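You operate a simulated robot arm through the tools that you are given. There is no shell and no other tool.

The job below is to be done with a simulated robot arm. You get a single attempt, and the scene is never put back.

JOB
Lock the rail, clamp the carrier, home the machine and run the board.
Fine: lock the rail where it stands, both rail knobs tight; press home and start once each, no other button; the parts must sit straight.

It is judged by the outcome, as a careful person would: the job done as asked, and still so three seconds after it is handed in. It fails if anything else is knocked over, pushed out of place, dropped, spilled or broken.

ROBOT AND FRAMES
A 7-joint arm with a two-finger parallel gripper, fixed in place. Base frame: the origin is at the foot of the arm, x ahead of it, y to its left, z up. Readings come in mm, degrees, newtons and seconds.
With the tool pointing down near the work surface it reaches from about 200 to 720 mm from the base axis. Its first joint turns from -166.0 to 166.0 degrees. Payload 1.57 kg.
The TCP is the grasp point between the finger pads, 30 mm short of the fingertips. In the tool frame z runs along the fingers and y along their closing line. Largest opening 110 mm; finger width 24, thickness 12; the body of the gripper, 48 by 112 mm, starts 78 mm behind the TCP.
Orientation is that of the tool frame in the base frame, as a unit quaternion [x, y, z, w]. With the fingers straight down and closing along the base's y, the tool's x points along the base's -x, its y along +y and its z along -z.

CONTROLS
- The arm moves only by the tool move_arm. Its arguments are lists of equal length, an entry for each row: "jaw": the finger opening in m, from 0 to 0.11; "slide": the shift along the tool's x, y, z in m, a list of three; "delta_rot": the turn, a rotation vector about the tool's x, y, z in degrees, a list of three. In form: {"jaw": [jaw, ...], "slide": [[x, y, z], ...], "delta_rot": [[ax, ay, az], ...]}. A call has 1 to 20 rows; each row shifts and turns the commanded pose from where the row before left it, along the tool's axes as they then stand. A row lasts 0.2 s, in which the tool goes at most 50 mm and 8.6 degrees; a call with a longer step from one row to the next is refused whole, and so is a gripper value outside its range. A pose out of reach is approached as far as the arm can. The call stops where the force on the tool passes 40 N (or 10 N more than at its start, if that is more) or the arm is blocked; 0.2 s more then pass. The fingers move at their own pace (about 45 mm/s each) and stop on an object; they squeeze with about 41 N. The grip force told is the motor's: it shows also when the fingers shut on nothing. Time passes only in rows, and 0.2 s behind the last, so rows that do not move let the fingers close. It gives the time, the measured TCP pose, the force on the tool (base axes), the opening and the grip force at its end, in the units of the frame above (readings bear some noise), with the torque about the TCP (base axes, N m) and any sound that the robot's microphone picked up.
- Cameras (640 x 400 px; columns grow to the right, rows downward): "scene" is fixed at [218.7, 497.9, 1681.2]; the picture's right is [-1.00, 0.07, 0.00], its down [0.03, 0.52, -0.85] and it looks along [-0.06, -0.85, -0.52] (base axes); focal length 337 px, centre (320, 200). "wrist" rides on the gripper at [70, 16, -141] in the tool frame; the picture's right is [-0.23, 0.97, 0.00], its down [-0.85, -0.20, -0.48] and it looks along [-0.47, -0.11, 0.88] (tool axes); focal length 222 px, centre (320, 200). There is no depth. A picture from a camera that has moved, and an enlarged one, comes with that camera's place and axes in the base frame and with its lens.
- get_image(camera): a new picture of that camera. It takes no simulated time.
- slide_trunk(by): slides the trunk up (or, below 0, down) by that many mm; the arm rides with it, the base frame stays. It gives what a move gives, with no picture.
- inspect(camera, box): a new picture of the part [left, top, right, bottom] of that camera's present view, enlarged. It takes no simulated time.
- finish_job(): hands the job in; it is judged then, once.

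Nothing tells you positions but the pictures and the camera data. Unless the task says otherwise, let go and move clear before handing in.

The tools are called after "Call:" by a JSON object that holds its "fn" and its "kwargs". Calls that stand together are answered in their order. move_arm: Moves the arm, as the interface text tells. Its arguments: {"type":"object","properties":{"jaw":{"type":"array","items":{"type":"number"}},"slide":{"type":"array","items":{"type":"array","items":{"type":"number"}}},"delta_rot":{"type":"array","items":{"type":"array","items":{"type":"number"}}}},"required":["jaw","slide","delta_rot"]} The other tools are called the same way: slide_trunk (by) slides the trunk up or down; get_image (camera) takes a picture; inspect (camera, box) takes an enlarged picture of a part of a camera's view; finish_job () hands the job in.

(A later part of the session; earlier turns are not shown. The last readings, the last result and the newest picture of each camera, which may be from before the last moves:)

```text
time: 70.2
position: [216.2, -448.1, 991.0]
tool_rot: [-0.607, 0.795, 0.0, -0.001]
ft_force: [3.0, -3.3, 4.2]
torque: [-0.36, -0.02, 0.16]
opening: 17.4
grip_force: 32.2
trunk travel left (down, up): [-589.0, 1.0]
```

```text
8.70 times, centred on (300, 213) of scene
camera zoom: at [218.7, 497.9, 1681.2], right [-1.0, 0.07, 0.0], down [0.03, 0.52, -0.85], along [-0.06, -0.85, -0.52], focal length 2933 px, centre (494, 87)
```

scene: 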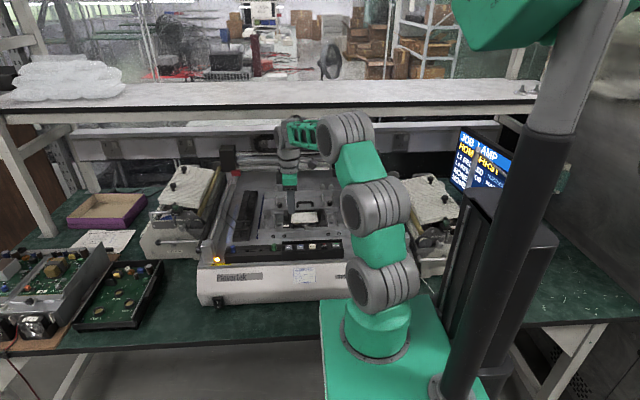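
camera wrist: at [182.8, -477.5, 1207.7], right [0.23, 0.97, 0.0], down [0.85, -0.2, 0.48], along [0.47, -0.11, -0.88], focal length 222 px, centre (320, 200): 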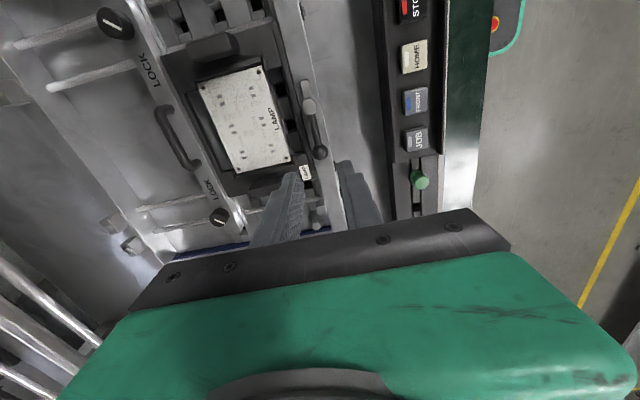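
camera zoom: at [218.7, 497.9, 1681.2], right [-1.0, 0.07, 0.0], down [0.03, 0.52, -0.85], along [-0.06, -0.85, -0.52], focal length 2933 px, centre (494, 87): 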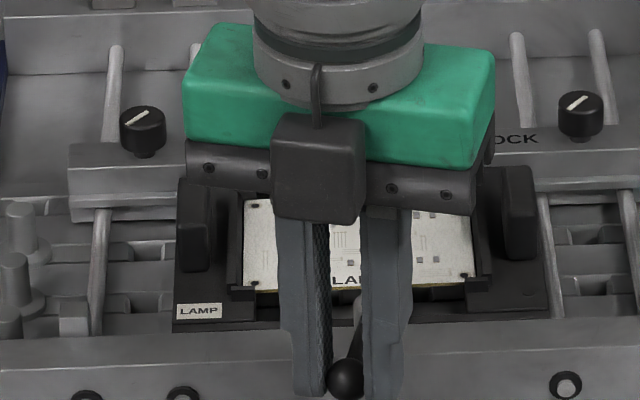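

The lever is at 75°. I'll go on in smaller steps until it reaches its stop.

Call:
{"fn": "move_arm", "kwargs": {"jaw": [0.0, 0.0, 0.0, 0.0], "slide": [[0.00019, 0.00436, 0], [0.00019, 0.00436, 0], [0.00019, 0.00436, 0], [0, 0, 0]], "delta_rot": [[0, 0, -5], [0, 0, -5], [0, 0, -5], [0, 0, 0]]}}

Call:
{"fn": "inspect", "kwargs": {"camera": "wrist", "box": [240, 70, 400, 200]}}

Call:
{"fn": "inspect", "kwargs": {"camera": "scene", "box": [270, 190, 330, 236]}}

```text
time: 71.2
position: [203.3, -444.9, 989.6]
tool_rot: [-0.706, 0.708, -0.001, -0.001]
ft_force: [10.7, -9.5, 7.4]
torque: [-0.22, -0.24, -0.06]
opening: 17.3
grip_force: 32.1
trunk travel left (down, up): [-589.0, 1.0]
```

```text
3.08 times, centred on (320, 135) of wrist
camera zoom: at [186.6, -515.1, 1131.7], right [-0.97, 0.23, 0.0], down [0.2, 0.86, 0.48], along [0.11, 0.46, -0.88], focal length 684 px, centre (320, 400)
```

zoom: 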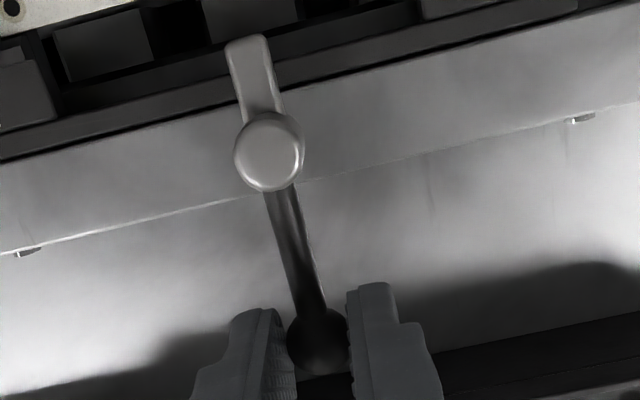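

```text
8.70 times, centred on (300, 213) of scene
camera zoom: at [218.7, 497.9, 1681.2], right [-1.0, 0.07, 0.0], down [0.03, 0.52, -0.85], along [-0.06, -0.85, -0.52], focal length 2933 px, centre (494, 87)
```

zoom: 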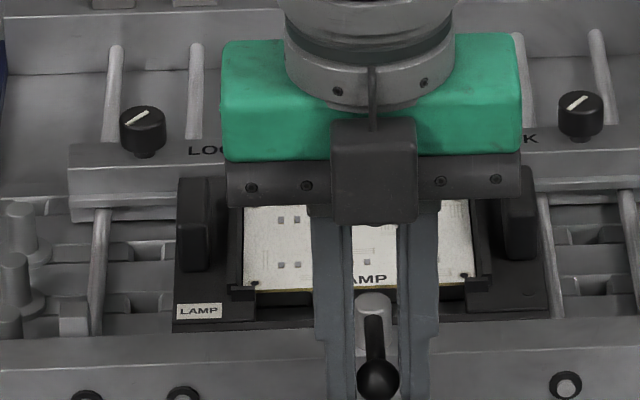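

The lever is now at about 90°, with the nose over the carrier edge and resistance rising (11 N). I'll press a bit further to seat it at its stop.

Call:
{"fn": "move_arm", "kwargs": {"jaw": [0.0, 0.0, 0.0], "slide": [[0.00012, 0.0035, 0], [0.00012, 0.0035, 0], [0, 0, 0]], "delta_rot": [[0, 0, -3], [0, 0, -2], [0, 0, 0]]}}

Call:
{"fn": "inspect", "kwargs": {"camera": "wrist", "box": [240, 70, 400, 200]}}

Call:
{"fn": "inspect", "kwargs": {"camera": "scene", "box": [270, 190, 330, 236]}}

```text
time: 71.9
position: [203.5, -445.6, 988.6]
tool_rot: [0.741, -0.672, 0.005, -0.001]
ft_force: [33.5, 3.0, -4.2]
torque: [0.23, -0.82, 0.05]
opening: 17.2
grip_force: 32.3
trunk travel left (down, up): [-589.0, 1.0]
stopped in row 3: the force on the tool passed its limit at 42 N (the readings are from after the stop); the commanded pose is now the measured one
```

```text
3.08 times, centred on (320, 135) of wrist
camera zoom: at [191.4, -516.1, 1131.7], right [-0.99, 0.13, -0.01], down [0.11, 0.87, 0.48], along [0.07, 0.47, -0.88], focal length 684 px, centre (320, 400)
```

zoom: 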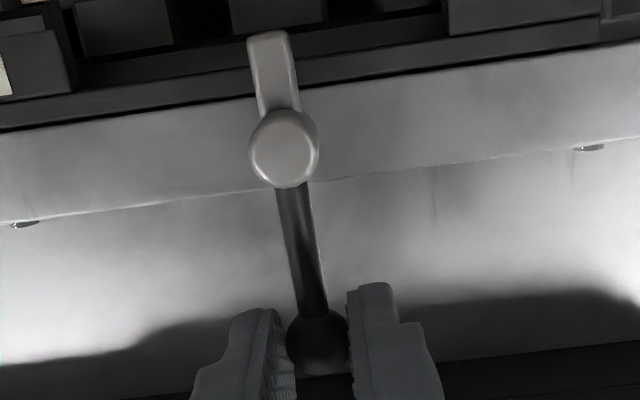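

```text
8.70 times, centred on (300, 213) of scene
camera zoom: at [218.7, 497.9, 1681.2], right [-1.0, 0.07, 0.0], down [0.03, 0.52, -0.85], along [-0.06, -0.85, -0.52], focal length 2933 px, centre (494, 87)
```

zoom: 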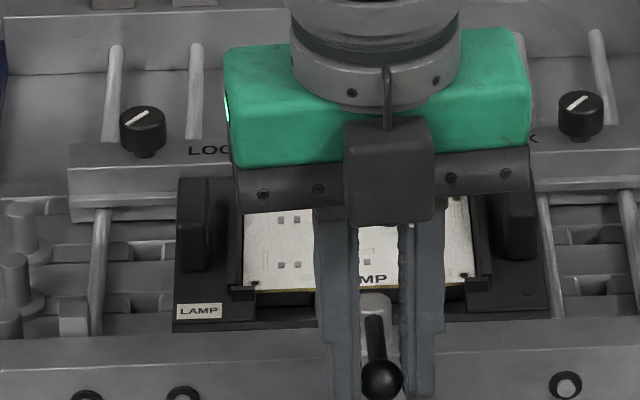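

The lever hit a hard stop at 90° (42 N), so it's fully clamped. I'll open the fingers, lift off and check that it stays.

Call:
{"fn": "move_arm", "kwargs": {"jaw": [0.0, 0.035, 0.035, 0.035, 0.035, 0.035, 0.035], "slide": [[0, -0.001, 0], [0, 0, 0], [0, 0, 0], [0, 0, -0.02], [0, 0, -0.03], [0, 0, -0.03], [0, 0, 0]], "delta_rot": [[0, 0, 3], [0, 0, 2], [0, 0, 0], [0, 0, 0], [0, 0, 0], [0, 0, 0], [0, 0, 0]]}}

Call:
{"fn": "inspect", "kwargs": {"camera": "wrist", "box": [160, 40, 400, 200]}}

Call:
{"fn": "inspect", "kwargs": {"camera": "scene", "box": [260, 180, 350, 240]}}

```text
time: 73.5
position: [198.1, -445.6, 1072.8]
tool_rot: [0.707, -0.707, 0.003, -0.001]
ft_force: [0.3, 1.1, 0.7]
torque: [0.01, 0.0, 0.02]
opening: 34.9
grip_force: 0.1
trunk travel left (down, up): [-589.0, 1.0]
```

```text
2.50 times, centred on (280, 120) of wrist
camera zoom: at [179.7, -514.8, 1214.1], right [-0.97, 0.23, -0.01], down [0.2, 0.86, 0.48], along [0.11, 0.46, -0.88], focal length 555 px, centre (420, 400)
```

zoom: 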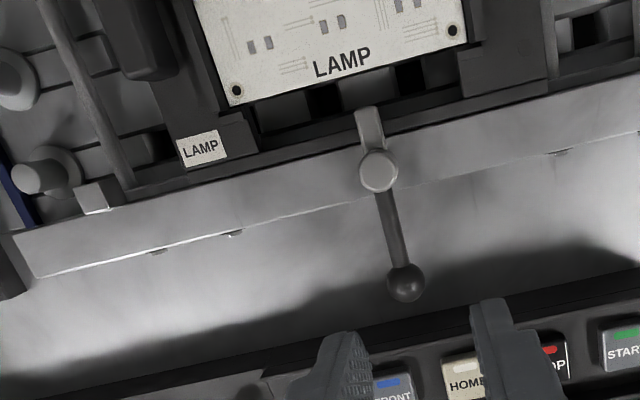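

```text
6.67 times, centred on (305, 210) of scene
camera zoom: at [218.7, 497.9, 1681.2], right [-1.0, 0.07, 0.0], down [0.03, 0.52, -0.85], along [-0.06, -0.85, -0.52], focal length 2249 px, centre (420, 133)
```

zoom: 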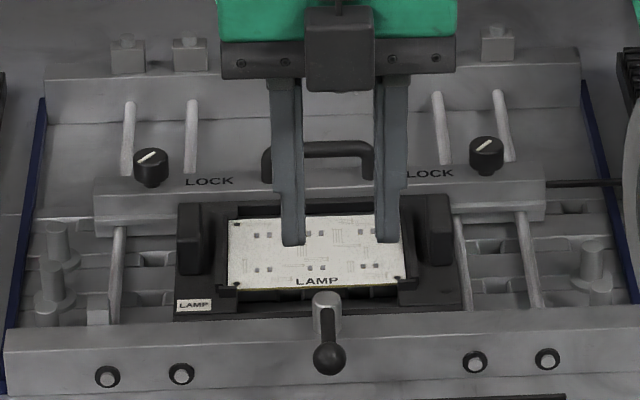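

The lever stays put with its nose on the carrier. I'll verify that the rail and carrier didn't move.

Call:
{"fn": "inspect", "kwargs": {"camera": "scene", "box": [268, 196, 304, 218]}}

Call:
{"fn": "inspect", "kwargs": {"camera": "scene", "box": [278, 212, 312, 236]}}

Call:
{"fn": "inspect", "kwargs": {"camera": "scene", "box": [270, 228, 340, 262]}}

Call:
{"fn": "inspect", "kwargs": {"camera": "scene", "box": [440, 110, 540, 220]}}

```text
16.00 times, centred on (286, 207) of scene
camera zoom: at [218.7, 497.9, 1681.2], right [-1.0, 0.07, 0.0], down [0.03, 0.52, -0.85], along [-0.06, -0.85, -0.52], focal length 5397 px, centre (864, 88)
```

zoom: 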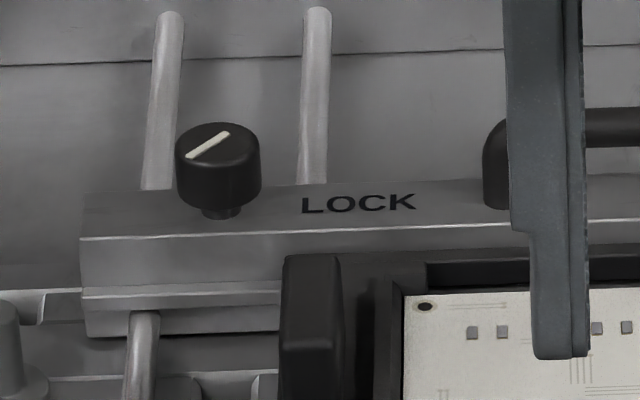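

```text
16.00 times, centred on (295, 224) of scene
camera zoom: at [218.7, 497.9, 1681.2], right [-1.0, 0.07, 0.0], down [0.03, 0.52, -0.85], along [-0.06, -0.85, -0.52], focal length 5397 px, centre (720, -184)
```

zoom: 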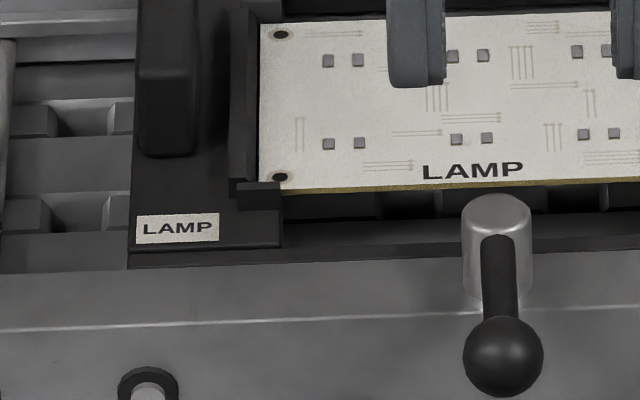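

```text
9.14 times, centred on (305, 245) of scene
camera zoom: at [218.7, 497.9, 1681.2], right [-1.0, 0.07, 0.0], down [0.03, 0.52, -0.85], along [-0.06, -0.85, -0.52], focal length 3084 px, centre (457, -211)
```

zoom: 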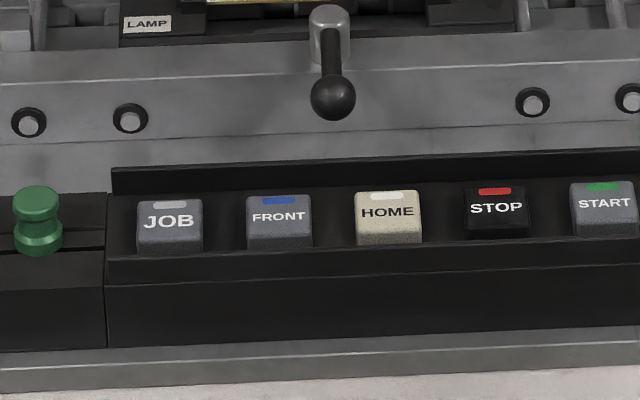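

```text
3.64 times, centred on (490, 165) of scene
camera zoom: at [218.7, 497.9, 1681.2], right [-1.0, 0.07, 0.0], down [0.03, 0.52, -0.85], along [-0.06, -0.85, -0.52], focal length 1227 px, centre (-298, 327)
```

zoom: 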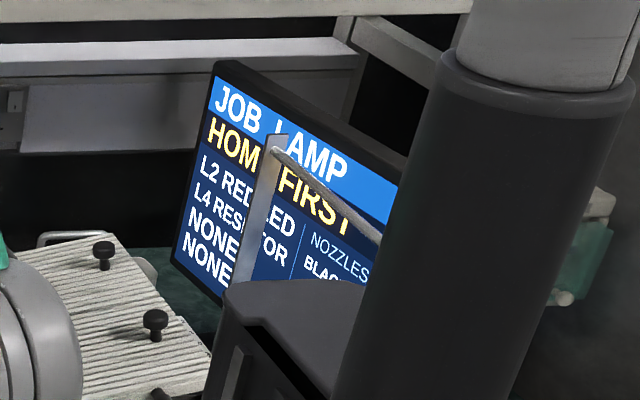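

Everything is in place. Next is HOME at about (185,-387,960). I'll lift, close the fingers, turn the tool back, and lower the trunk to its original height so I can see the screen.

Call:
{"fn": "move_arm", "kwargs": {"jaw": [0.03, 0.02, 0.01, 0.0, 0.0, 0.0, 0.0, 0.0, 0.0, 0.0, 0.0, 0.0, 0.0, 0.0], "slide": [[0, 0, -0.035], [0, 0, -0.035], [0, 0, 0], [0, 0, 0], [0, 0, 0], [0, 0, 0], [0, 0, 0], [0, 0, 0], [0, 0, 0], [0, 0, 0], [0, 0, 0], [0, 0, 0], [0, 0, 0], [0, 0, 0]], "delta_rot": [[0, 0, 0], [0, 0, 0], [0, 0, 8.2], [0, 0, 8.2], [0, 0, 8.2], [0, 0, 8.2], [0, 0, 8.2], [0, 0, 8.2], [0, 0, 8.2], [0, 0, 8.2], [0, 0, 8.2], [0, 0, 8.2], [0, 0, 8.0], [0, 0, 0]]}}

Call:
{"fn": "slide_trunk", "kwargs": {"by": -64}}

Call:
{"fn": "get_image", "kwargs": {"camera": "wrist"}}

Call:
{"fn": "get_image", "kwargs": {"camera": "scene"}}

```text
time: 76.5
position: [197.8, -446.8, 1140.9]
tool_rot: [0.001, 1.0, -0.002, 0.002]
ft_force: [0.8, 0.1, -0.7]
torque: [-0.02, 0.0, 0.0]
opening: 0.1
grip_force: 21.1
trunk travel left (down, up): [-589.0, 1.0]
```

```text
time: 77.5
position: [196.8, -446.5, 1075.6]
tool_rot: [0.0, 1.0, -0.002, 0.003]
ft_force: [-0.1, -0.2, 0.8]
torque: [0.0, 0.02, 0.01]
opening: 0.0
grip_force: 21.6
trunk travel left (down, up): [-525.0, 65.0]
```

```text
taken
camera wrist: at [125.9, -429.1, 1218.2], right [0.23, 0.97, 0.0], down [0.85, -0.2, 0.48], along [0.47, -0.11, -0.88], focal length 222 px, centre (320, 200)
```

wrist: 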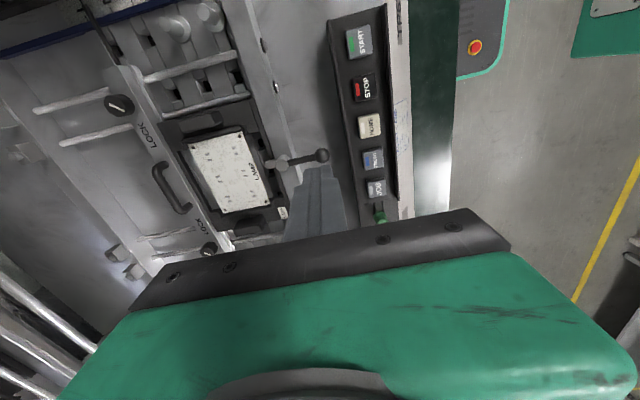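

```text
taken
```

scene: 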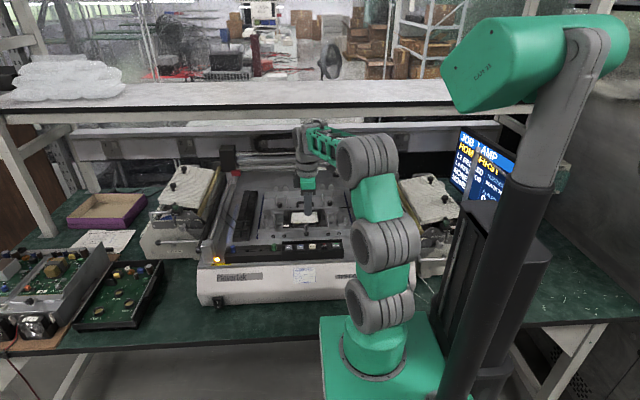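

I have a clear view of the button strip now. I'll measure HOME and START from here.

Call:
{"fn": "inspect", "kwargs": {"camera": "wrist", "box": [320, 10, 420, 230]}}

Call:
{"fn": "inspect", "kwargs": {"camera": "wrist", "box": [335, 95, 405, 155]}}

Call:
{"fn": "inspect", "kwargs": {"camera": "scene", "box": [455, 120, 535, 220]}}

```text
1.82 times, centred on (370, 120) of wrist
camera zoom: at [125.9, -429.1, 1218.2], right [0.23, 0.97, 0.0], down [0.85, -0.2, 0.48], along [0.47, -0.11, -0.88], focal length 404 px, centre (229, 346)
```

zoom: 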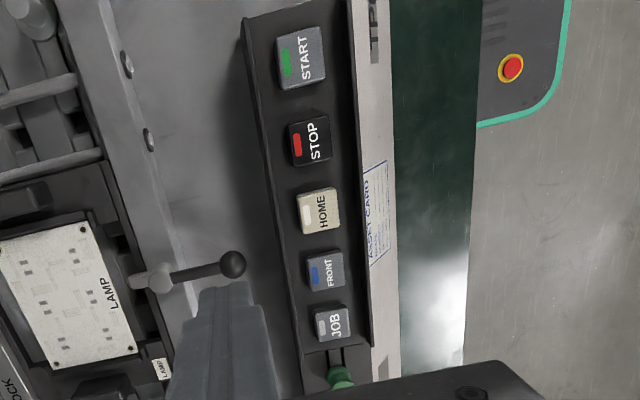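

```text
6.67 times, centred on (370, 125) of wrist
camera zoom: at [125.9, -429.1, 1218.2], right [0.23, 0.97, 0.0], down [0.85, -0.2, 0.48], along [0.47, -0.11, -0.88], focal length 1481 px, centre (-13, 700)
```

zoom: 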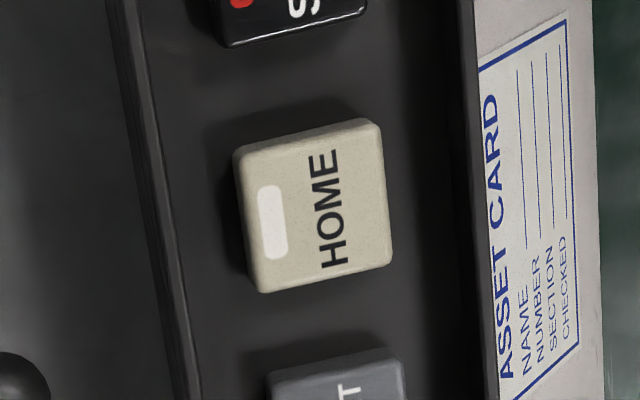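

```text
4.00 times, centred on (495, 170) of scene
camera zoom: at [218.7, 497.9, 1681.2], right [-1.0, 0.07, 0.0], down [0.03, 0.52, -0.85], along [-0.06, -0.85, -0.52], focal length 1349 px, centre (-380, 320)
```

zoom: 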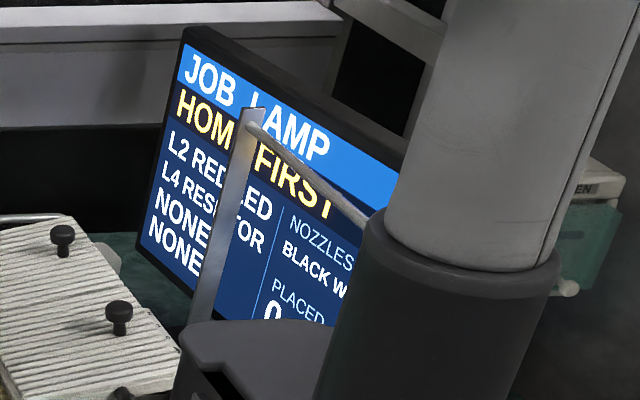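

HOME is confirmed at about (184.8,-387). I'll move above it and go partway down.

Call:
{"fn": "move_arm", "kwargs": {"jaw": [0.0, 0.0, 0.0, 0.0, 0.0], "slide": [[0.0056, 0.029, 0], [0.0056, 0.029, 0], [0, 0, 0.03], [0, 0, 0.03], [0, 0, 0]], "delta_rot": [[0, 0, 0], [0, 0, 0], [0, 0, 0], [0, 0, 0], [0, 0, 0]]}}

Call:
{"fn": "get_image", "kwargs": {"camera": "wrist"}}

Call:
{"fn": "inspect", "kwargs": {"camera": "scene", "box": [270, 210, 350, 262]}}

```text
time: 78.7
position: [187.5, -387.7, 1015.7]
tool_rot: [0.0, 1.0, -0.002, 0.003]
ft_force: [0.1, 0.4, 0.7]
torque: [-0.02, -0.04, 0.0]
opening: 0.0
grip_force: 21.2
trunk travel left (down, up): [-525.0, 65.0]
```

```text
taken
camera wrist: at [116.7, -371.2, 1156.7], right [0.23, 0.97, 0.0], down [0.85, -0.2, 0.48], along [0.47, -0.11, -0.88], focal length 222 px, centre (320, 200)
```

wrist: 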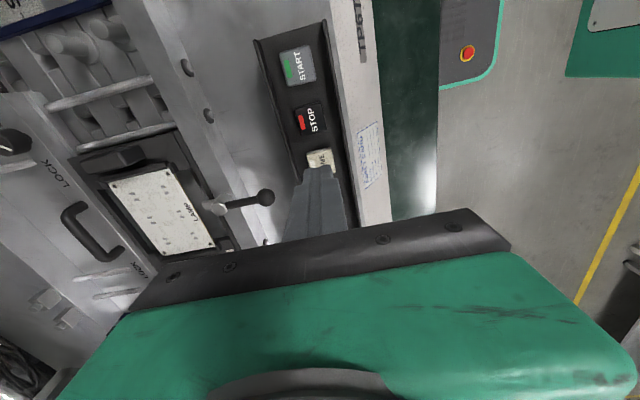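

```text
7.69 times, centred on (310, 236) of scene
camera zoom: at [218.7, 497.9, 1681.2], right [-1.0, 0.07, 0.0], down [0.03, 0.52, -0.85], along [-0.06, -0.85, -0.52], focal length 2595 px, centre (397, -77)
```

zoom: 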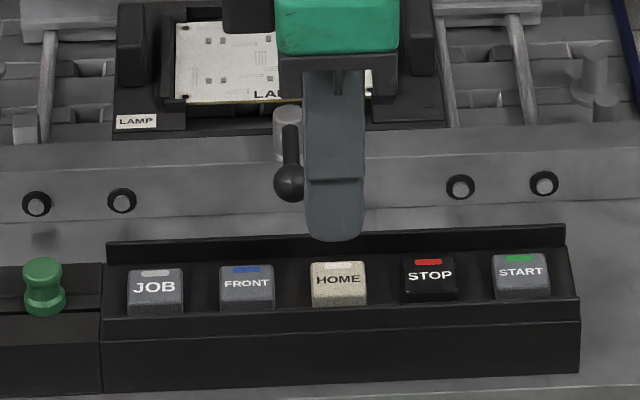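

The fingertip is directly above HOME. I'll go down close to it, then press in small steps and listen for the click.

Call:
{"fn": "move_arm", "kwargs": {"jaw": [0.0, 0.0, 0.0], "slide": [[0.0015, 0, 0.012], [0, 0, 0.01], [0, 0, 0]], "delta_rot": [[0, 0, 0], [0, 0, 0], [0, 0, 0]]}}

Call:
{"fn": "inspect", "kwargs": {"camera": "scene", "box": [290, 222, 334, 250]}}

Call:
{"fn": "inspect", "kwargs": {"camera": "wrist", "box": [250, 80, 380, 220]}}

```text
time: 79.5
position: [186.3, -388.8, 993.8]
tool_rot: [0.001, 1.0, -0.002, 0.002]
ft_force: [-0.3, 0.6, -0.8]
torque: [0.02, -0.02, 0.01]
opening: 0.0
grip_force: 21.7
trunk travel left (down, up): [-525.0, 65.0]
```

```text
14.29 times, centred on (312, 236) of scene
camera zoom: at [218.7, 497.9, 1681.2], right [-1.0, 0.07, 0.0], down [0.03, 0.52, -0.85], along [-0.06, -0.85, -0.52], focal length 4819 px, centre (434, -314)
```

zoom: 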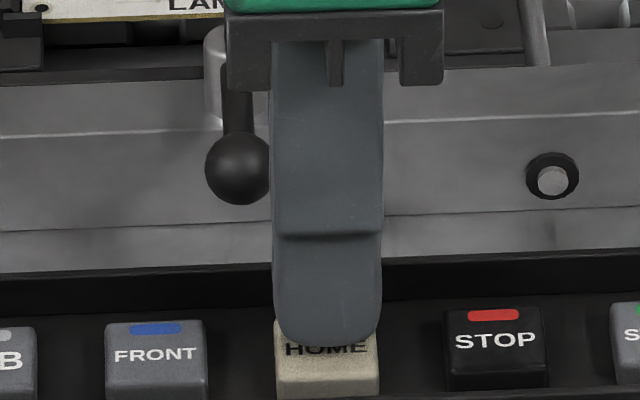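

```text
2.86 times, centred on (315, 150) of wrist
camera zoom: at [114.8, -372.1, 1135.2], right [0.23, 0.97, 0.0], down [0.85, -0.2, 0.48], along [0.47, -0.11, -0.88], focal length 635 px, centre (334, 343)
```

zoom: 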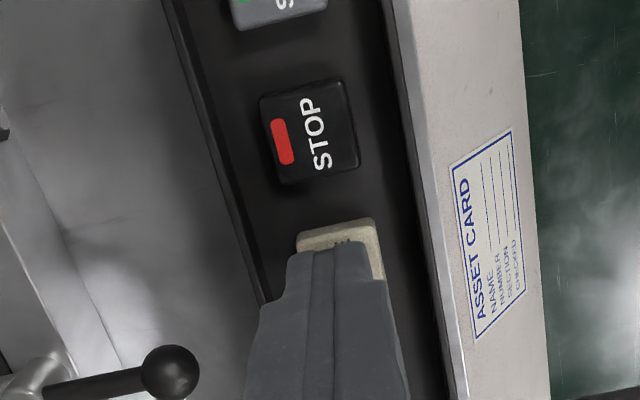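

The tip is just above HOME and well clear of the neighbours. Pressing now in small steps.

Call:
{"fn": "move_arm", "kwargs": {"jaw": [0.0, 0.0, 0.0, 0.0], "slide": [[0, 0, 0.002], [0, 0, 0.002], [0, 0, 0.002], [0, 0, 0]], "delta_rot": [[0, 0, 0], [0, 0, 0], [0, 0, 0], [0, 0, 0]]}}

Call:
{"fn": "inspect", "kwargs": {"camera": "scene", "box": [455, 120, 535, 220]}}

```text
time: 80.5
position: [186.4, -387.8, 987.4]
tool_rot: [0.001, 1.0, -0.001, 0.002]
ft_force: [0.0, 0.2, 0.7]
torque: [0.03, 0.02, 0.03]
opening: 0.0
grip_force: 20.9
trunk travel left (down, up): [-525.0, 65.0]
```

```text
4.00 times, centred on (495, 170) of scene
camera zoom: at [218.7, 497.9, 1681.2], right [-1.0, 0.07, 0.0], down [0.03, 0.52, -0.85], along [-0.06, -0.85, -0.52], focal length 1349 px, centre (-380, 320)
```

zoom: 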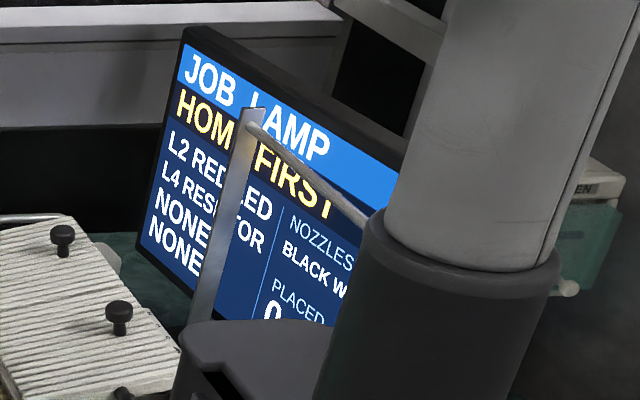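

No contact yet, so I'll go a little lower in 1–2 mm steps.

Call:
{"fn": "move_arm", "kwargs": {"jaw": [0.0, 0.0, 0.0], "slide": [[0, 0, 0.0015], [0, 0, 0.0015], [0, 0, 0]], "delta_rot": [[0, 0, 0], [0, 0, 0], [0, 0, 0]]}}

Call:
{"fn": "inspect", "kwargs": {"camera": "scene", "box": [290, 222, 334, 250]}}

```text
time: 81.3
position: [184.8, -389.2, 985.2]
tool_rot: [0.0, 1.0, -0.003, 0.003]
ft_force: [1.8, 0.4, 3.8]
torque: [0.01, 0.0, 0.04]
opening: 0.0
grip_force: 21.3
trunk travel left (down, up): [-525.0, 65.0]
heard: click
```

```text
14.29 times, centred on (312, 236) of scene
camera zoom: at [218.7, 497.9, 1681.2], right [-1.0, 0.07, 0.0], down [0.03, 0.52, -0.85], along [-0.06, -0.85, -0.52], focal length 4819 px, centre (434, -314)
```

zoom: 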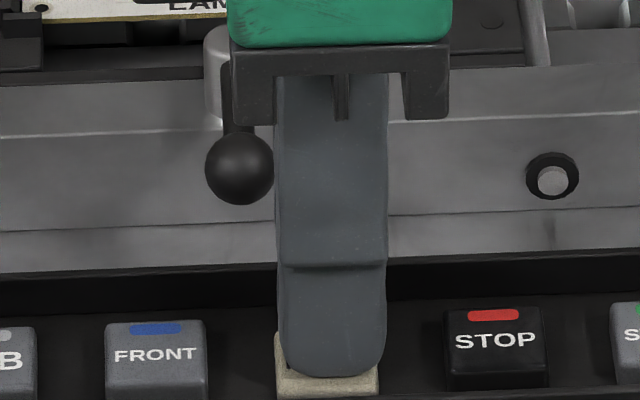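

I heard a single click, so HOME is pressed. I'll lift off straight up and check the machine.

Call:
{"fn": "move_arm", "kwargs": {"jaw": [0.0, 0.0, 0.0, 0.0], "slide": [[0, 0, -0.02], [0, 0, -0.04], [0, 0, -0.04], [0, 0, 0]], "delta_rot": [[0, 0, 0], [0, 0, 0], [0, 0, 0], [0, 0, 0]]}}

Call:
{"fn": "inspect", "kwargs": {"camera": "scene", "box": [455, 120, 535, 220]}}

Call:
{"fn": "get_image", "kwargs": {"camera": "scene"}}

```text
time: 82.3
position: [187.5, -389.9, 1084.9]
tool_rot: [0.0, 1.0, -0.002, 0.003]
ft_force: [-0.7, 0.8, -0.4]
torque: [0.01, -0.02, 0.02]
opening: 0.0
grip_force: 21.3
trunk travel left (down, up): [-525.0, 65.0]
```

```text
4.00 times, centred on (495, 170) of scene
camera zoom: at [218.7, 497.9, 1681.2], right [-1.0, 0.07, 0.0], down [0.03, 0.52, -0.85], along [-0.06, -0.85, -0.52], focal length 1349 px, centre (-380, 320)
```

zoom: 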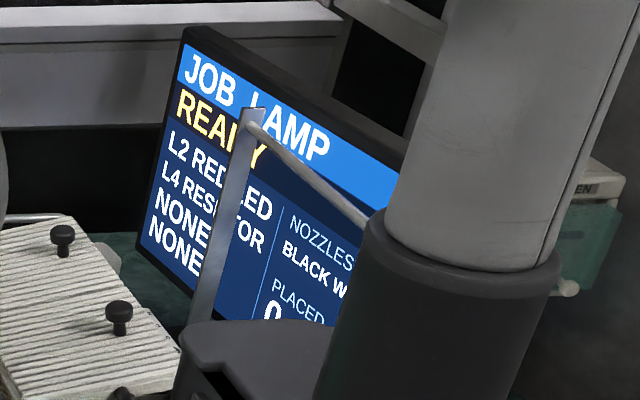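

```text
taken
```

scene: 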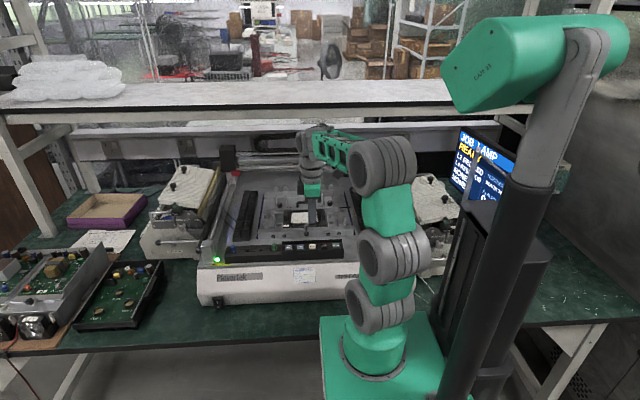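

The screen reads READY and the lamp is green, so homing is done. I'll move over START, 80 mm toward -x and past STOP, staying high.

Call:
{"fn": "move_arm", "kwargs": {"jaw": [0.0, 0.0, 0.0, 0.0, 0.0], "slide": [[0.0402, 0, 0], [0.0402, 0, 0], [0, 0, 0.035], [0, 0, 0.035], [0, 0, 0]], "delta_rot": [[0, 0, 0], [0, 0, 0], [0, 0, 0], [0, 0, 0], [0, 0, 0]]}}

Call:
{"fn": "inspect", "kwargs": {"camera": "wrist", "box": [250, 80, 380, 220]}}

Call:
{"fn": "inspect", "kwargs": {"camera": "scene", "box": [270, 200, 360, 262]}}

Call:
{"fn": "inspect", "kwargs": {"camera": "scene", "box": [200, 130, 380, 230]}}

```text
time: 83.5
position: [105.0, -390.3, 1015.4]
tool_rot: [0.0, 1.0, -0.002, 0.003]
ft_force: [0.1, 0.3, -0.3]
torque: [-0.02, 0.01, -0.02]
opening: 0.0
grip_force: 21.6
trunk travel left (down, up): [-525.0, 65.0]
```

```text
2.86 times, centred on (315, 150) of wrist
camera zoom: at [33.6, -372.3, 1157.4], right [0.23, 0.97, 0.0], down [0.85, -0.2, 0.48], along [0.47, -0.11, -0.88], focal length 635 px, centre (334, 343)
```

zoom: 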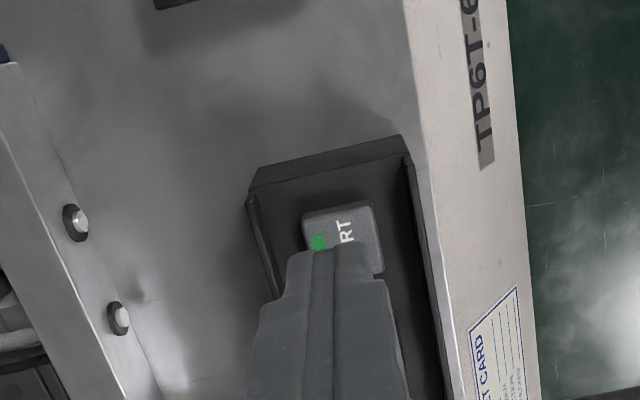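

```text
6.45 times, centred on (315, 231) of scene
camera zoom: at [218.7, 497.9, 1681.2], right [-1.0, 0.07, 0.0], down [0.03, 0.52, -0.85], along [-0.06, -0.85, -0.52], focal length 2176 px, centre (352, 0)
```

zoom: 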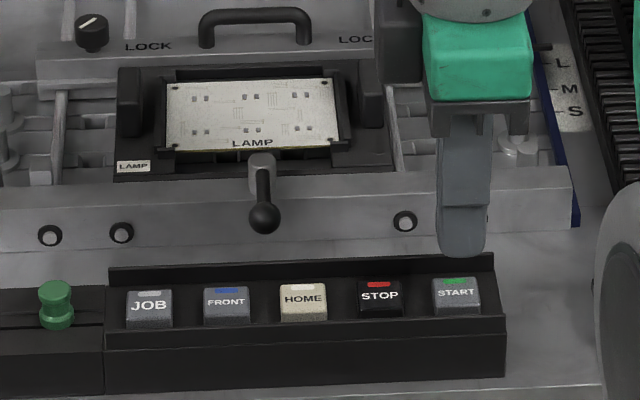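

```text
3.56 times, centred on (290, 180) of scene
camera zoom: at [218.7, 497.9, 1681.2], right [-1.0, 0.07, 0.0], down [0.03, 0.52, -0.85], along [-0.06, -0.85, -0.52], focal length 1199 px, centre (427, 271)
```

zoom: 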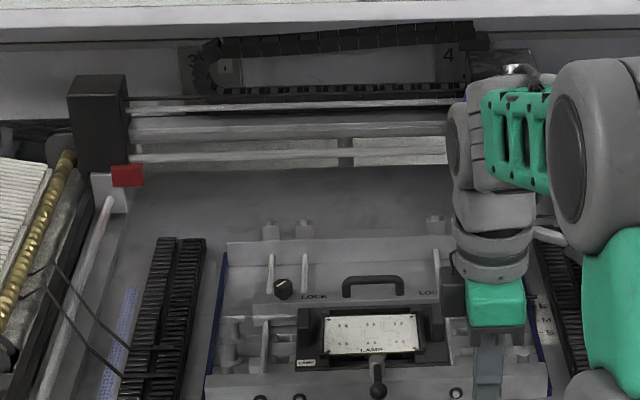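

The tip is over START with STOP well clear. I'll descend close, then press gently until it clicks.

Call:
{"fn": "move_arm", "kwargs": {"jaw": [0.0, 0.0, 0.0, 0.0], "slide": [[-0.001, 0.001, 0.012], [0, 0, 0.012], [0, 0, 0.003], [0, 0, 0]], "delta_rot": [[0, 0, 0], [0, 0, 0], [0, 0, 0], [0, 0, 0]]}}

Call:
{"fn": "inspect", "kwargs": {"camera": "scene", "box": [300, 222, 344, 250]}}

```text
time: 84.5
position: [106.8, -388.5, 988.8]
tool_rot: [0.001, 1.0, -0.001, 0.002]
ft_force: [-1.4, -0.1, 1.1]
torque: [-0.01, 0.06, 0.0]
opening: 0.0
grip_force: 21.3
trunk travel left (down, up): [-525.0, 65.0]
```

```text
14.29 times, centred on (322, 236) of scene
camera zoom: at [218.7, 497.9, 1681.2], right [-1.0, 0.07, 0.0], down [0.03, 0.52, -0.85], along [-0.06, -0.85, -0.52], focal length 4819 px, centre (291, -314)
```

zoom: 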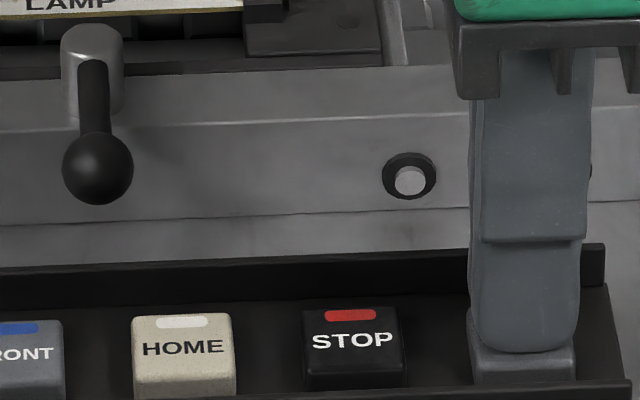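

It's hovering right on START. Pressing now.

Call:
{"fn": "move_arm", "kwargs": {"jaw": [0.0, 0.0, 0.0], "slide": [[0, 0, 0.002], [0, 0, 0.002], [0, 0, 0]], "delta_rot": [[0, 0, 0], [0, 0, 0], [0, 0, 0]]}}

```text
time: 85.3
position: [105.9, -388.5, 986.2]
tool_rot: [0.001, 1.0, -0.003, 0.002]
ft_force: [-0.3, -2.7, 5.9]
torque: [-0.05, 0.09, 0.04]
opening: 0.0
grip_force: 20.9
trunk travel left (down, up): [-525.0, 65.0]
heard: click
```

A single click on START. I'll lift straight up and pull back toward the robot so the head has a clear path.

Call:
{"fn": "move_arm", "kwargs": {"jaw": [0.0, 0.0, 0.0, 0.0, 0.0], "slide": [[0, 0, -0.03], [0, 0.01, -0.045], [0, 0.03, -0.035], [0, 0.035, -0.03], [0, 0, 0]], "delta_rot": [[0, 0, 0], [0, 0, 0], [0, 0, 0], [0, 0, 0], [0, 0, 0]]}}

Call:
{"fn": "get_image", "kwargs": {"camera": "scene"}}

Call:
{"fn": "inspect", "kwargs": {"camera": "scene", "box": [455, 120, 535, 220]}}

```text
time: 86.5
position: [102.7, -311.6, 1124.9]
tool_rot: [0.0, 1.0, -0.002, 0.003]
ft_force: [1.0, 0.3, 0.2]
torque: [0.01, 0.0, 0.01]
opening: 0.2
grip_force: 21.6
trunk travel left (down, up): [-525.0, 65.0]
```

```text
taken
```

scene: 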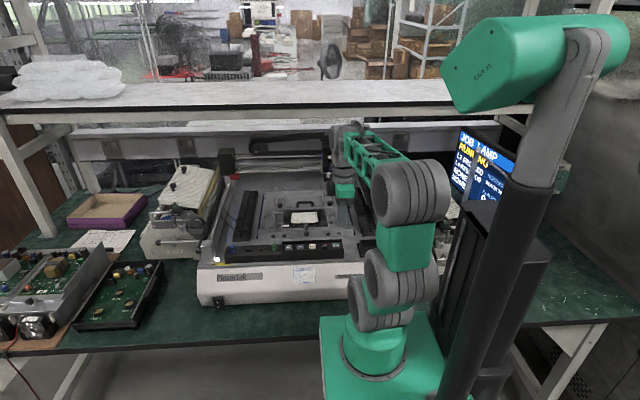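

```text
4.00 times, centred on (495, 170) of scene
camera zoom: at [218.7, 497.9, 1681.2], right [-1.0, 0.07, 0.0], down [0.03, 0.52, -0.85], along [-0.06, -0.85, -0.52], focal length 1349 px, centre (-380, 320)
```

zoom: 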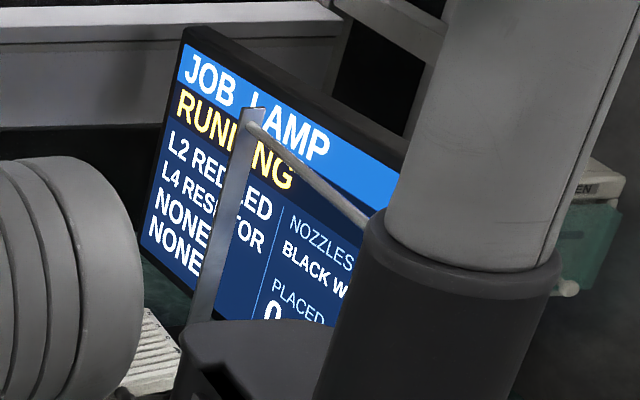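

The screen says RUNNING. I'll hold still and let the machine work.

Call:
{"fn": "move_arm", "kwargs": {"jaw": [0.0, 0.0, 0.0, 0.0, 0.0, 0.0, 0.0, 0.0, 0.0, 0.0], "slide": [[0, 0, 0], [0, 0, 0], [0, 0, 0], [0, 0, 0], [0, 0, 0], [0, 0, 0], [0, 0, 0], [0, 0, 0], [0, 0, 0], [0, 0, 0]], "delta_rot": [[0, 0, 0], [0, 0, 0], [0, 0, 0], [0, 0, 0], [0, 0, 0], [0, 0, 0], [0, 0, 0], [0, 0, 0], [0, 0, 0], [0, 0, 0]]}}

Call:
{"fn": "get_image", "kwargs": {"camera": "scene"}}

Call:
{"fn": "inspect", "kwargs": {"camera": "scene", "box": [260, 180, 350, 240]}}

Call:
{"fn": "inspect", "kwargs": {"camera": "scene", "box": [455, 120, 535, 220]}}

```text
time: 88.7
position: [103.1, -311.7, 1125.4]
tool_rot: [0.0, 1.0, -0.002, 0.003]
ft_force: [-0.8, 1.2, 1.0]
torque: [-0.03, -0.02, -0.02]
opening: 0.1
grip_force: 21.5
trunk travel left (down, up): [-525.0, 65.0]
```

```text
taken
```

scene: 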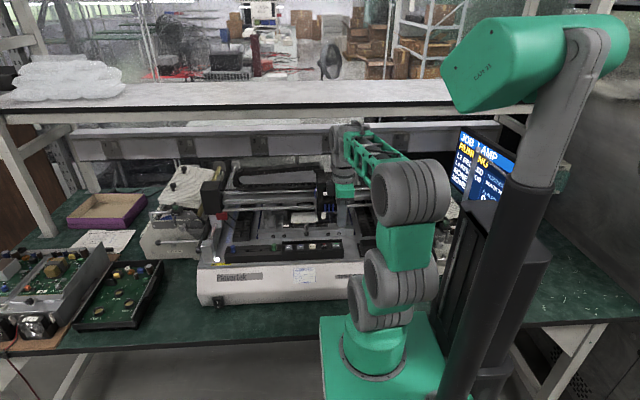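

```text
6.67 times, centred on (305, 210) of scene
camera zoom: at [218.7, 497.9, 1681.2], right [-1.0, 0.07, 0.0], down [0.03, 0.52, -0.85], along [-0.06, -0.85, -0.52], focal length 2249 px, centre (420, 133)
```

zoom: 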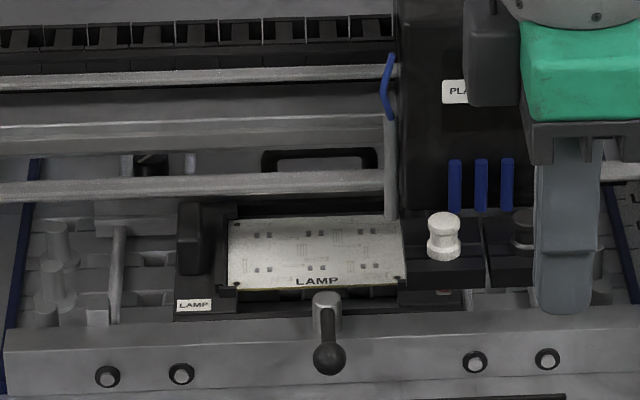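

```text
4.00 times, centred on (495, 170) of scene
camera zoom: at [218.7, 497.9, 1681.2], right [-1.0, 0.07, 0.0], down [0.03, 0.52, -0.85], along [-0.06, -0.85, -0.52], focal length 1349 px, centre (-380, 320)
```

zoom: 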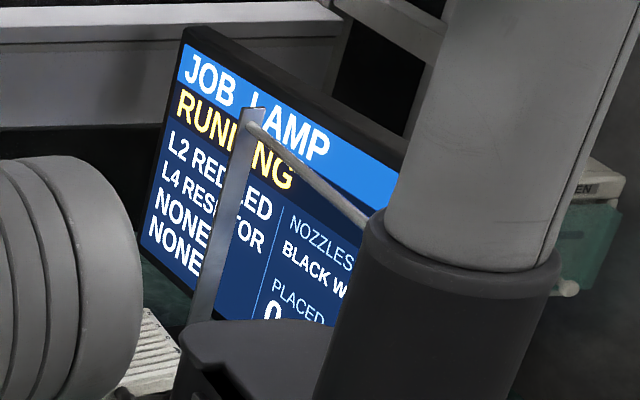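

The gantry has come forward over the board, clear of my tool. I'll keep waiting.

Call:
{"fn": "move_arm", "kwargs": {"jaw": [0.0, 0.0, 0.0, 0.0, 0.0, 0.0, 0.0, 0.0, 0.0, 0.0, 0.0, 0.0, 0.0, 0.0, 0.0, 0.0, 0.0, 0.0, 0.0, 0.0], "slide": [[0, 0, 0], [0, 0, 0], [0, 0, 0], [0, 0, 0], [0, 0, 0], [0, 0, 0], [0, 0, 0], [0, 0, 0], [0, 0, 0], [0, 0, 0], [0, 0, 0], [0, 0, 0], [0, 0, 0], [0, 0, 0], [0, 0, 0], [0, 0, 0], [0, 0, 0], [0, 0, 0], [0, 0, 0], [0, 0, 0]], "delta_rot": [[0, 0, 0], [0, 0, 0], [0, 0, 0], [0, 0, 0], [0, 0, 0], [0, 0, 0], [0, 0, 0], [0, 0, 0], [0, 0, 0], [0, 0, 0], [0, 0, 0], [0, 0, 0], [0, 0, 0], [0, 0, 0], [0, 0, 0], [0, 0, 0], [0, 0, 0], [0, 0, 0], [0, 0, 0], [0, 0, 0]]}}

Call:
{"fn": "inspect", "kwargs": {"camera": "scene", "box": [200, 140, 380, 250]}}

Call:
{"fn": "inspect", "kwargs": {"camera": "scene", "box": [260, 180, 350, 240]}}

Call:
{"fn": "inspect", "kwargs": {"camera": "scene", "box": [455, 120, 535, 220]}}

```text
time: 92.9
position: [101.9, -311.8, 1124.2]
tool_rot: [0.001, 1.0, -0.002, 0.003]
ft_force: [-0.5, -0.5, -0.2]
torque: [0.02, 0.02, -0.02]
opening: 0.0
grip_force: 21.6
trunk travel left (down, up): [-525.0, 65.0]
```

```text
3.56 times, centred on (290, 195) of scene
camera zoom: at [218.7, 497.9, 1681.2], right [-1.0, 0.07, 0.0], down [0.03, 0.52, -0.85], along [-0.06, -0.85, -0.52], focal length 1199 px, centre (427, 218)
```

zoom: 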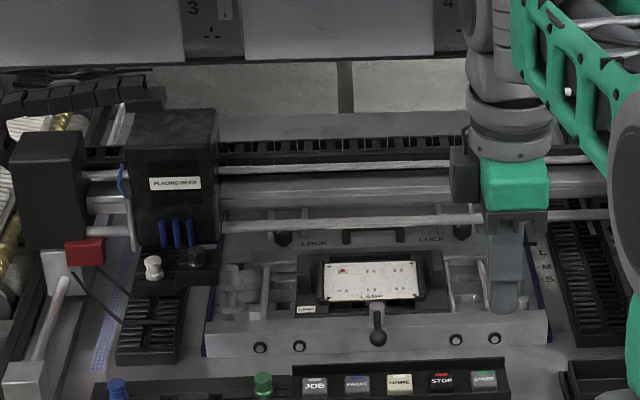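

```text
6.67 times, centred on (305, 210) of scene
camera zoom: at [218.7, 497.9, 1681.2], right [-1.0, 0.07, 0.0], down [0.03, 0.52, -0.85], along [-0.06, -0.85, -0.52], focal length 2249 px, centre (420, 133)
```

zoom: 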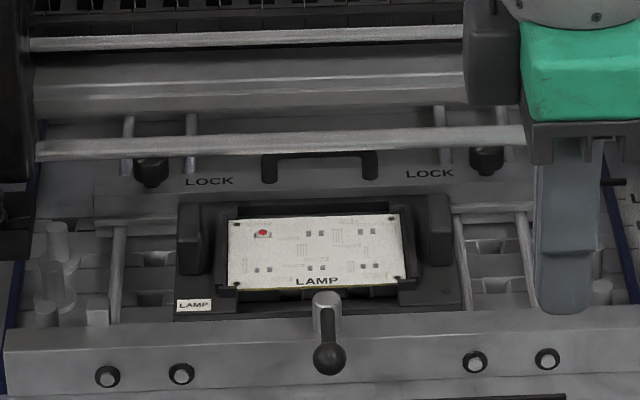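

```text
4.00 times, centred on (495, 170) of scene
camera zoom: at [218.7, 497.9, 1681.2], right [-1.0, 0.07, 0.0], down [0.03, 0.52, -0.85], along [-0.06, -0.85, -0.52], focal length 1349 px, centre (-380, 320)
```

zoom: 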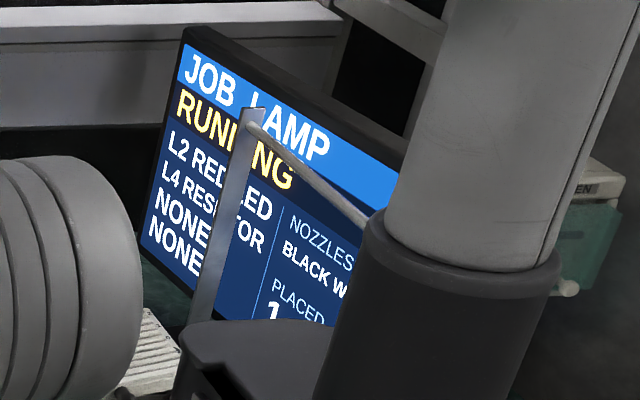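

One LED has been placed and the counter reads 1. I'll check that it sits straight and keep waiting.

Call:
{"fn": "inspect", "kwargs": {"camera": "scene", "box": [288, 208, 322, 226]}}

Call:
{"fn": "move_arm", "kwargs": {"jaw": [0.0, 0.0, 0.0, 0.0, 0.0, 0.0, 0.0, 0.0, 0.0, 0.0, 0.0, 0.0, 0.0, 0.0, 0.0, 0.0, 0.0, 0.0, 0.0, 0.0], "slide": [[0, 0, 0], [0, 0, 0], [0, 0, 0], [0, 0, 0], [0, 0, 0], [0, 0, 0], [0, 0, 0], [0, 0, 0], [0, 0, 0], [0, 0, 0], [0, 0, 0], [0, 0, 0], [0, 0, 0], [0, 0, 0], [0, 0, 0], [0, 0, 0], [0, 0, 0], [0, 0, 0], [0, 0, 0], [0, 0, 0]], "delta_rot": [[0, 0, 0], [0, 0, 0], [0, 0, 0], [0, 0, 0], [0, 0, 0], [0, 0, 0], [0, 0, 0], [0, 0, 0], [0, 0, 0], [0, 0, 0], [0, 0, 0], [0, 0, 0], [0, 0, 0], [0, 0, 0], [0, 0, 0], [0, 0, 0], [0, 0, 0], [0, 0, 0], [0, 0, 0], [0, 0, 0]]}}

Call:
{"fn": "inspect", "kwargs": {"camera": "scene", "box": [260, 180, 350, 240]}}

Call:
{"fn": "inspect", "kwargs": {"camera": "scene", "box": [455, 120, 535, 220]}}

```text
16.00 times, centred on (305, 217) of scene
camera zoom: at [218.7, 497.9, 1681.2], right [-1.0, 0.07, 0.0], down [0.03, 0.52, -0.85], along [-0.06, -0.85, -0.52], focal length 5397 px, centre (560, -72)
```

zoom: 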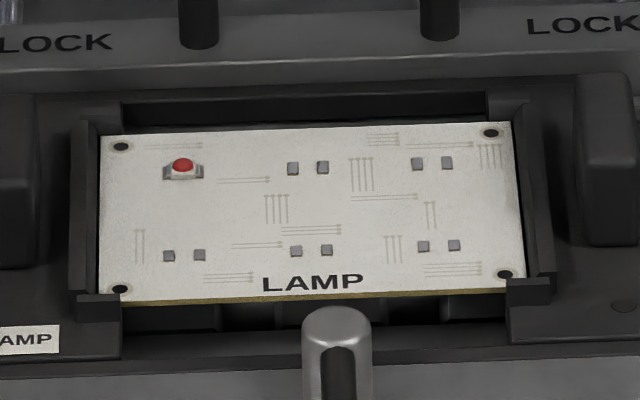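

```text
time: 97.1
position: [102.5, -311.4, 1124.8]
tool_rot: [0.001, 1.0, -0.002, 0.002]
ft_force: [-0.3, -0.3, 0.3]
torque: [0.02, -0.01, -0.02]
opening: 0.0
grip_force: 21.7
trunk travel left (down, up): [-525.0, 65.0]
```

```text
6.67 times, centred on (305, 210) of scene
camera zoom: at [218.7, 497.9, 1681.2], right [-1.0, 0.07, 0.0], down [0.03, 0.52, -0.85], along [-0.06, -0.85, -0.52], focal length 2249 px, centre (420, 133)
```

zoom: 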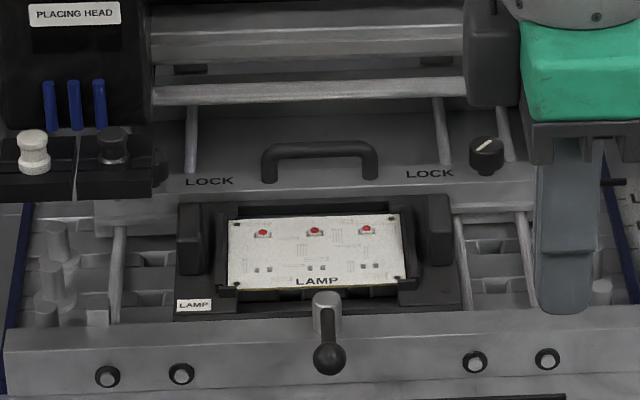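

```text
4.00 times, centred on (495, 170) of scene
camera zoom: at [218.7, 497.9, 1681.2], right [-1.0, 0.07, 0.0], down [0.03, 0.52, -0.85], along [-0.06, -0.85, -0.52], focal length 1349 px, centre (-380, 320)
```

zoom: 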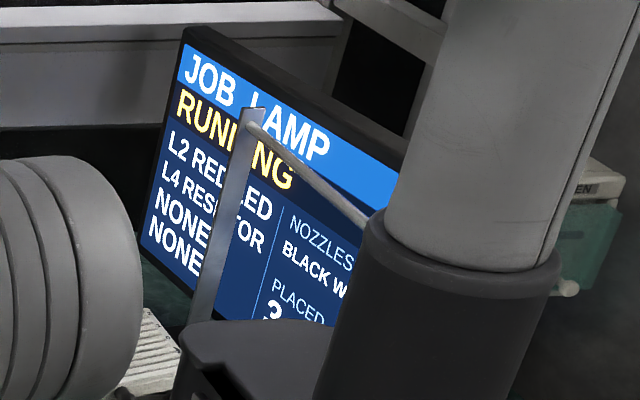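

Three LEDs are placed and look straight. I'll keep waiting for the run to finish.

Call:
{"fn": "move_arm", "kwargs": {"jaw": [0.0, 0.0, 0.0, 0.0, 0.0, 0.0, 0.0, 0.0, 0.0, 0.0, 0.0, 0.0, 0.0, 0.0, 0.0, 0.0, 0.0, 0.0, 0.0, 0.0], "slide": [[0, 0, 0], [0, 0, 0], [0, 0, 0], [0, 0, 0], [0, 0, 0], [0, 0, 0], [0, 0, 0], [0, 0, 0], [0, 0, 0], [0, 0, 0], [0, 0, 0], [0, 0, 0], [0, 0, 0], [0, 0, 0], [0, 0, 0], [0, 0, 0], [0, 0, 0], [0, 0, 0], [0, 0, 0], [0, 0, 0]], "delta_rot": [[0, 0, 0], [0, 0, 0], [0, 0, 0], [0, 0, 0], [0, 0, 0], [0, 0, 0], [0, 0, 0], [0, 0, 0], [0, 0, 0], [0, 0, 0], [0, 0, 0], [0, 0, 0], [0, 0, 0], [0, 0, 0], [0, 0, 0], [0, 0, 0], [0, 0, 0], [0, 0, 0], [0, 0, 0], [0, 0, 0]]}}

Call:
{"fn": "inspect", "kwargs": {"camera": "scene", "box": [260, 180, 350, 240]}}

Call:
{"fn": "inspect", "kwargs": {"camera": "scene", "box": [455, 120, 535, 220]}}

```text
time: 101.3
position: [103.1, -312.1, 1125.0]
tool_rot: [0.0, 1.0, -0.002, 0.003]
ft_force: [0.7, 0.3, -0.1]
torque: [-0.02, -0.04, -0.02]
opening: 0.0
grip_force: 21.2
trunk travel left (down, up): [-525.0, 65.0]
```

```text
6.67 times, centred on (305, 210) of scene
camera zoom: at [218.7, 497.9, 1681.2], right [-1.0, 0.07, 0.0], down [0.03, 0.52, -0.85], along [-0.06, -0.85, -0.52], focal length 2249 px, centre (420, 133)
```

zoom: 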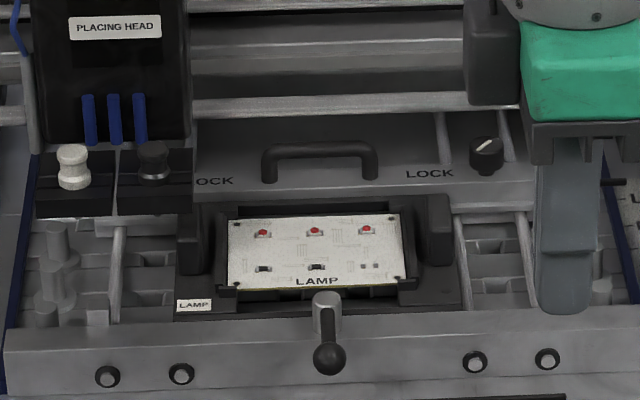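

```text
4.00 times, centred on (495, 170) of scene
camera zoom: at [218.7, 497.9, 1681.2], right [-1.0, 0.07, 0.0], down [0.03, 0.52, -0.85], along [-0.06, -0.85, -0.52], focal length 1349 px, centre (-380, 320)
```

zoom: 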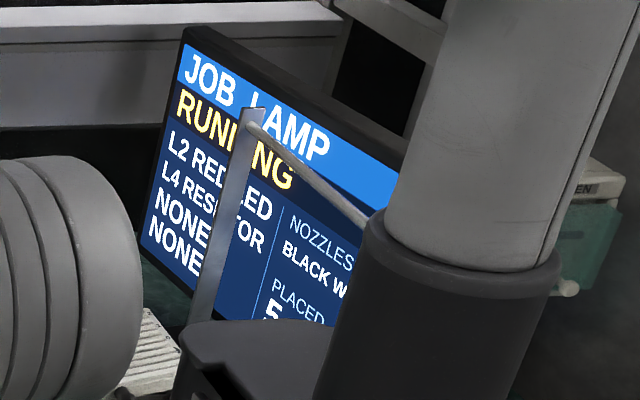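

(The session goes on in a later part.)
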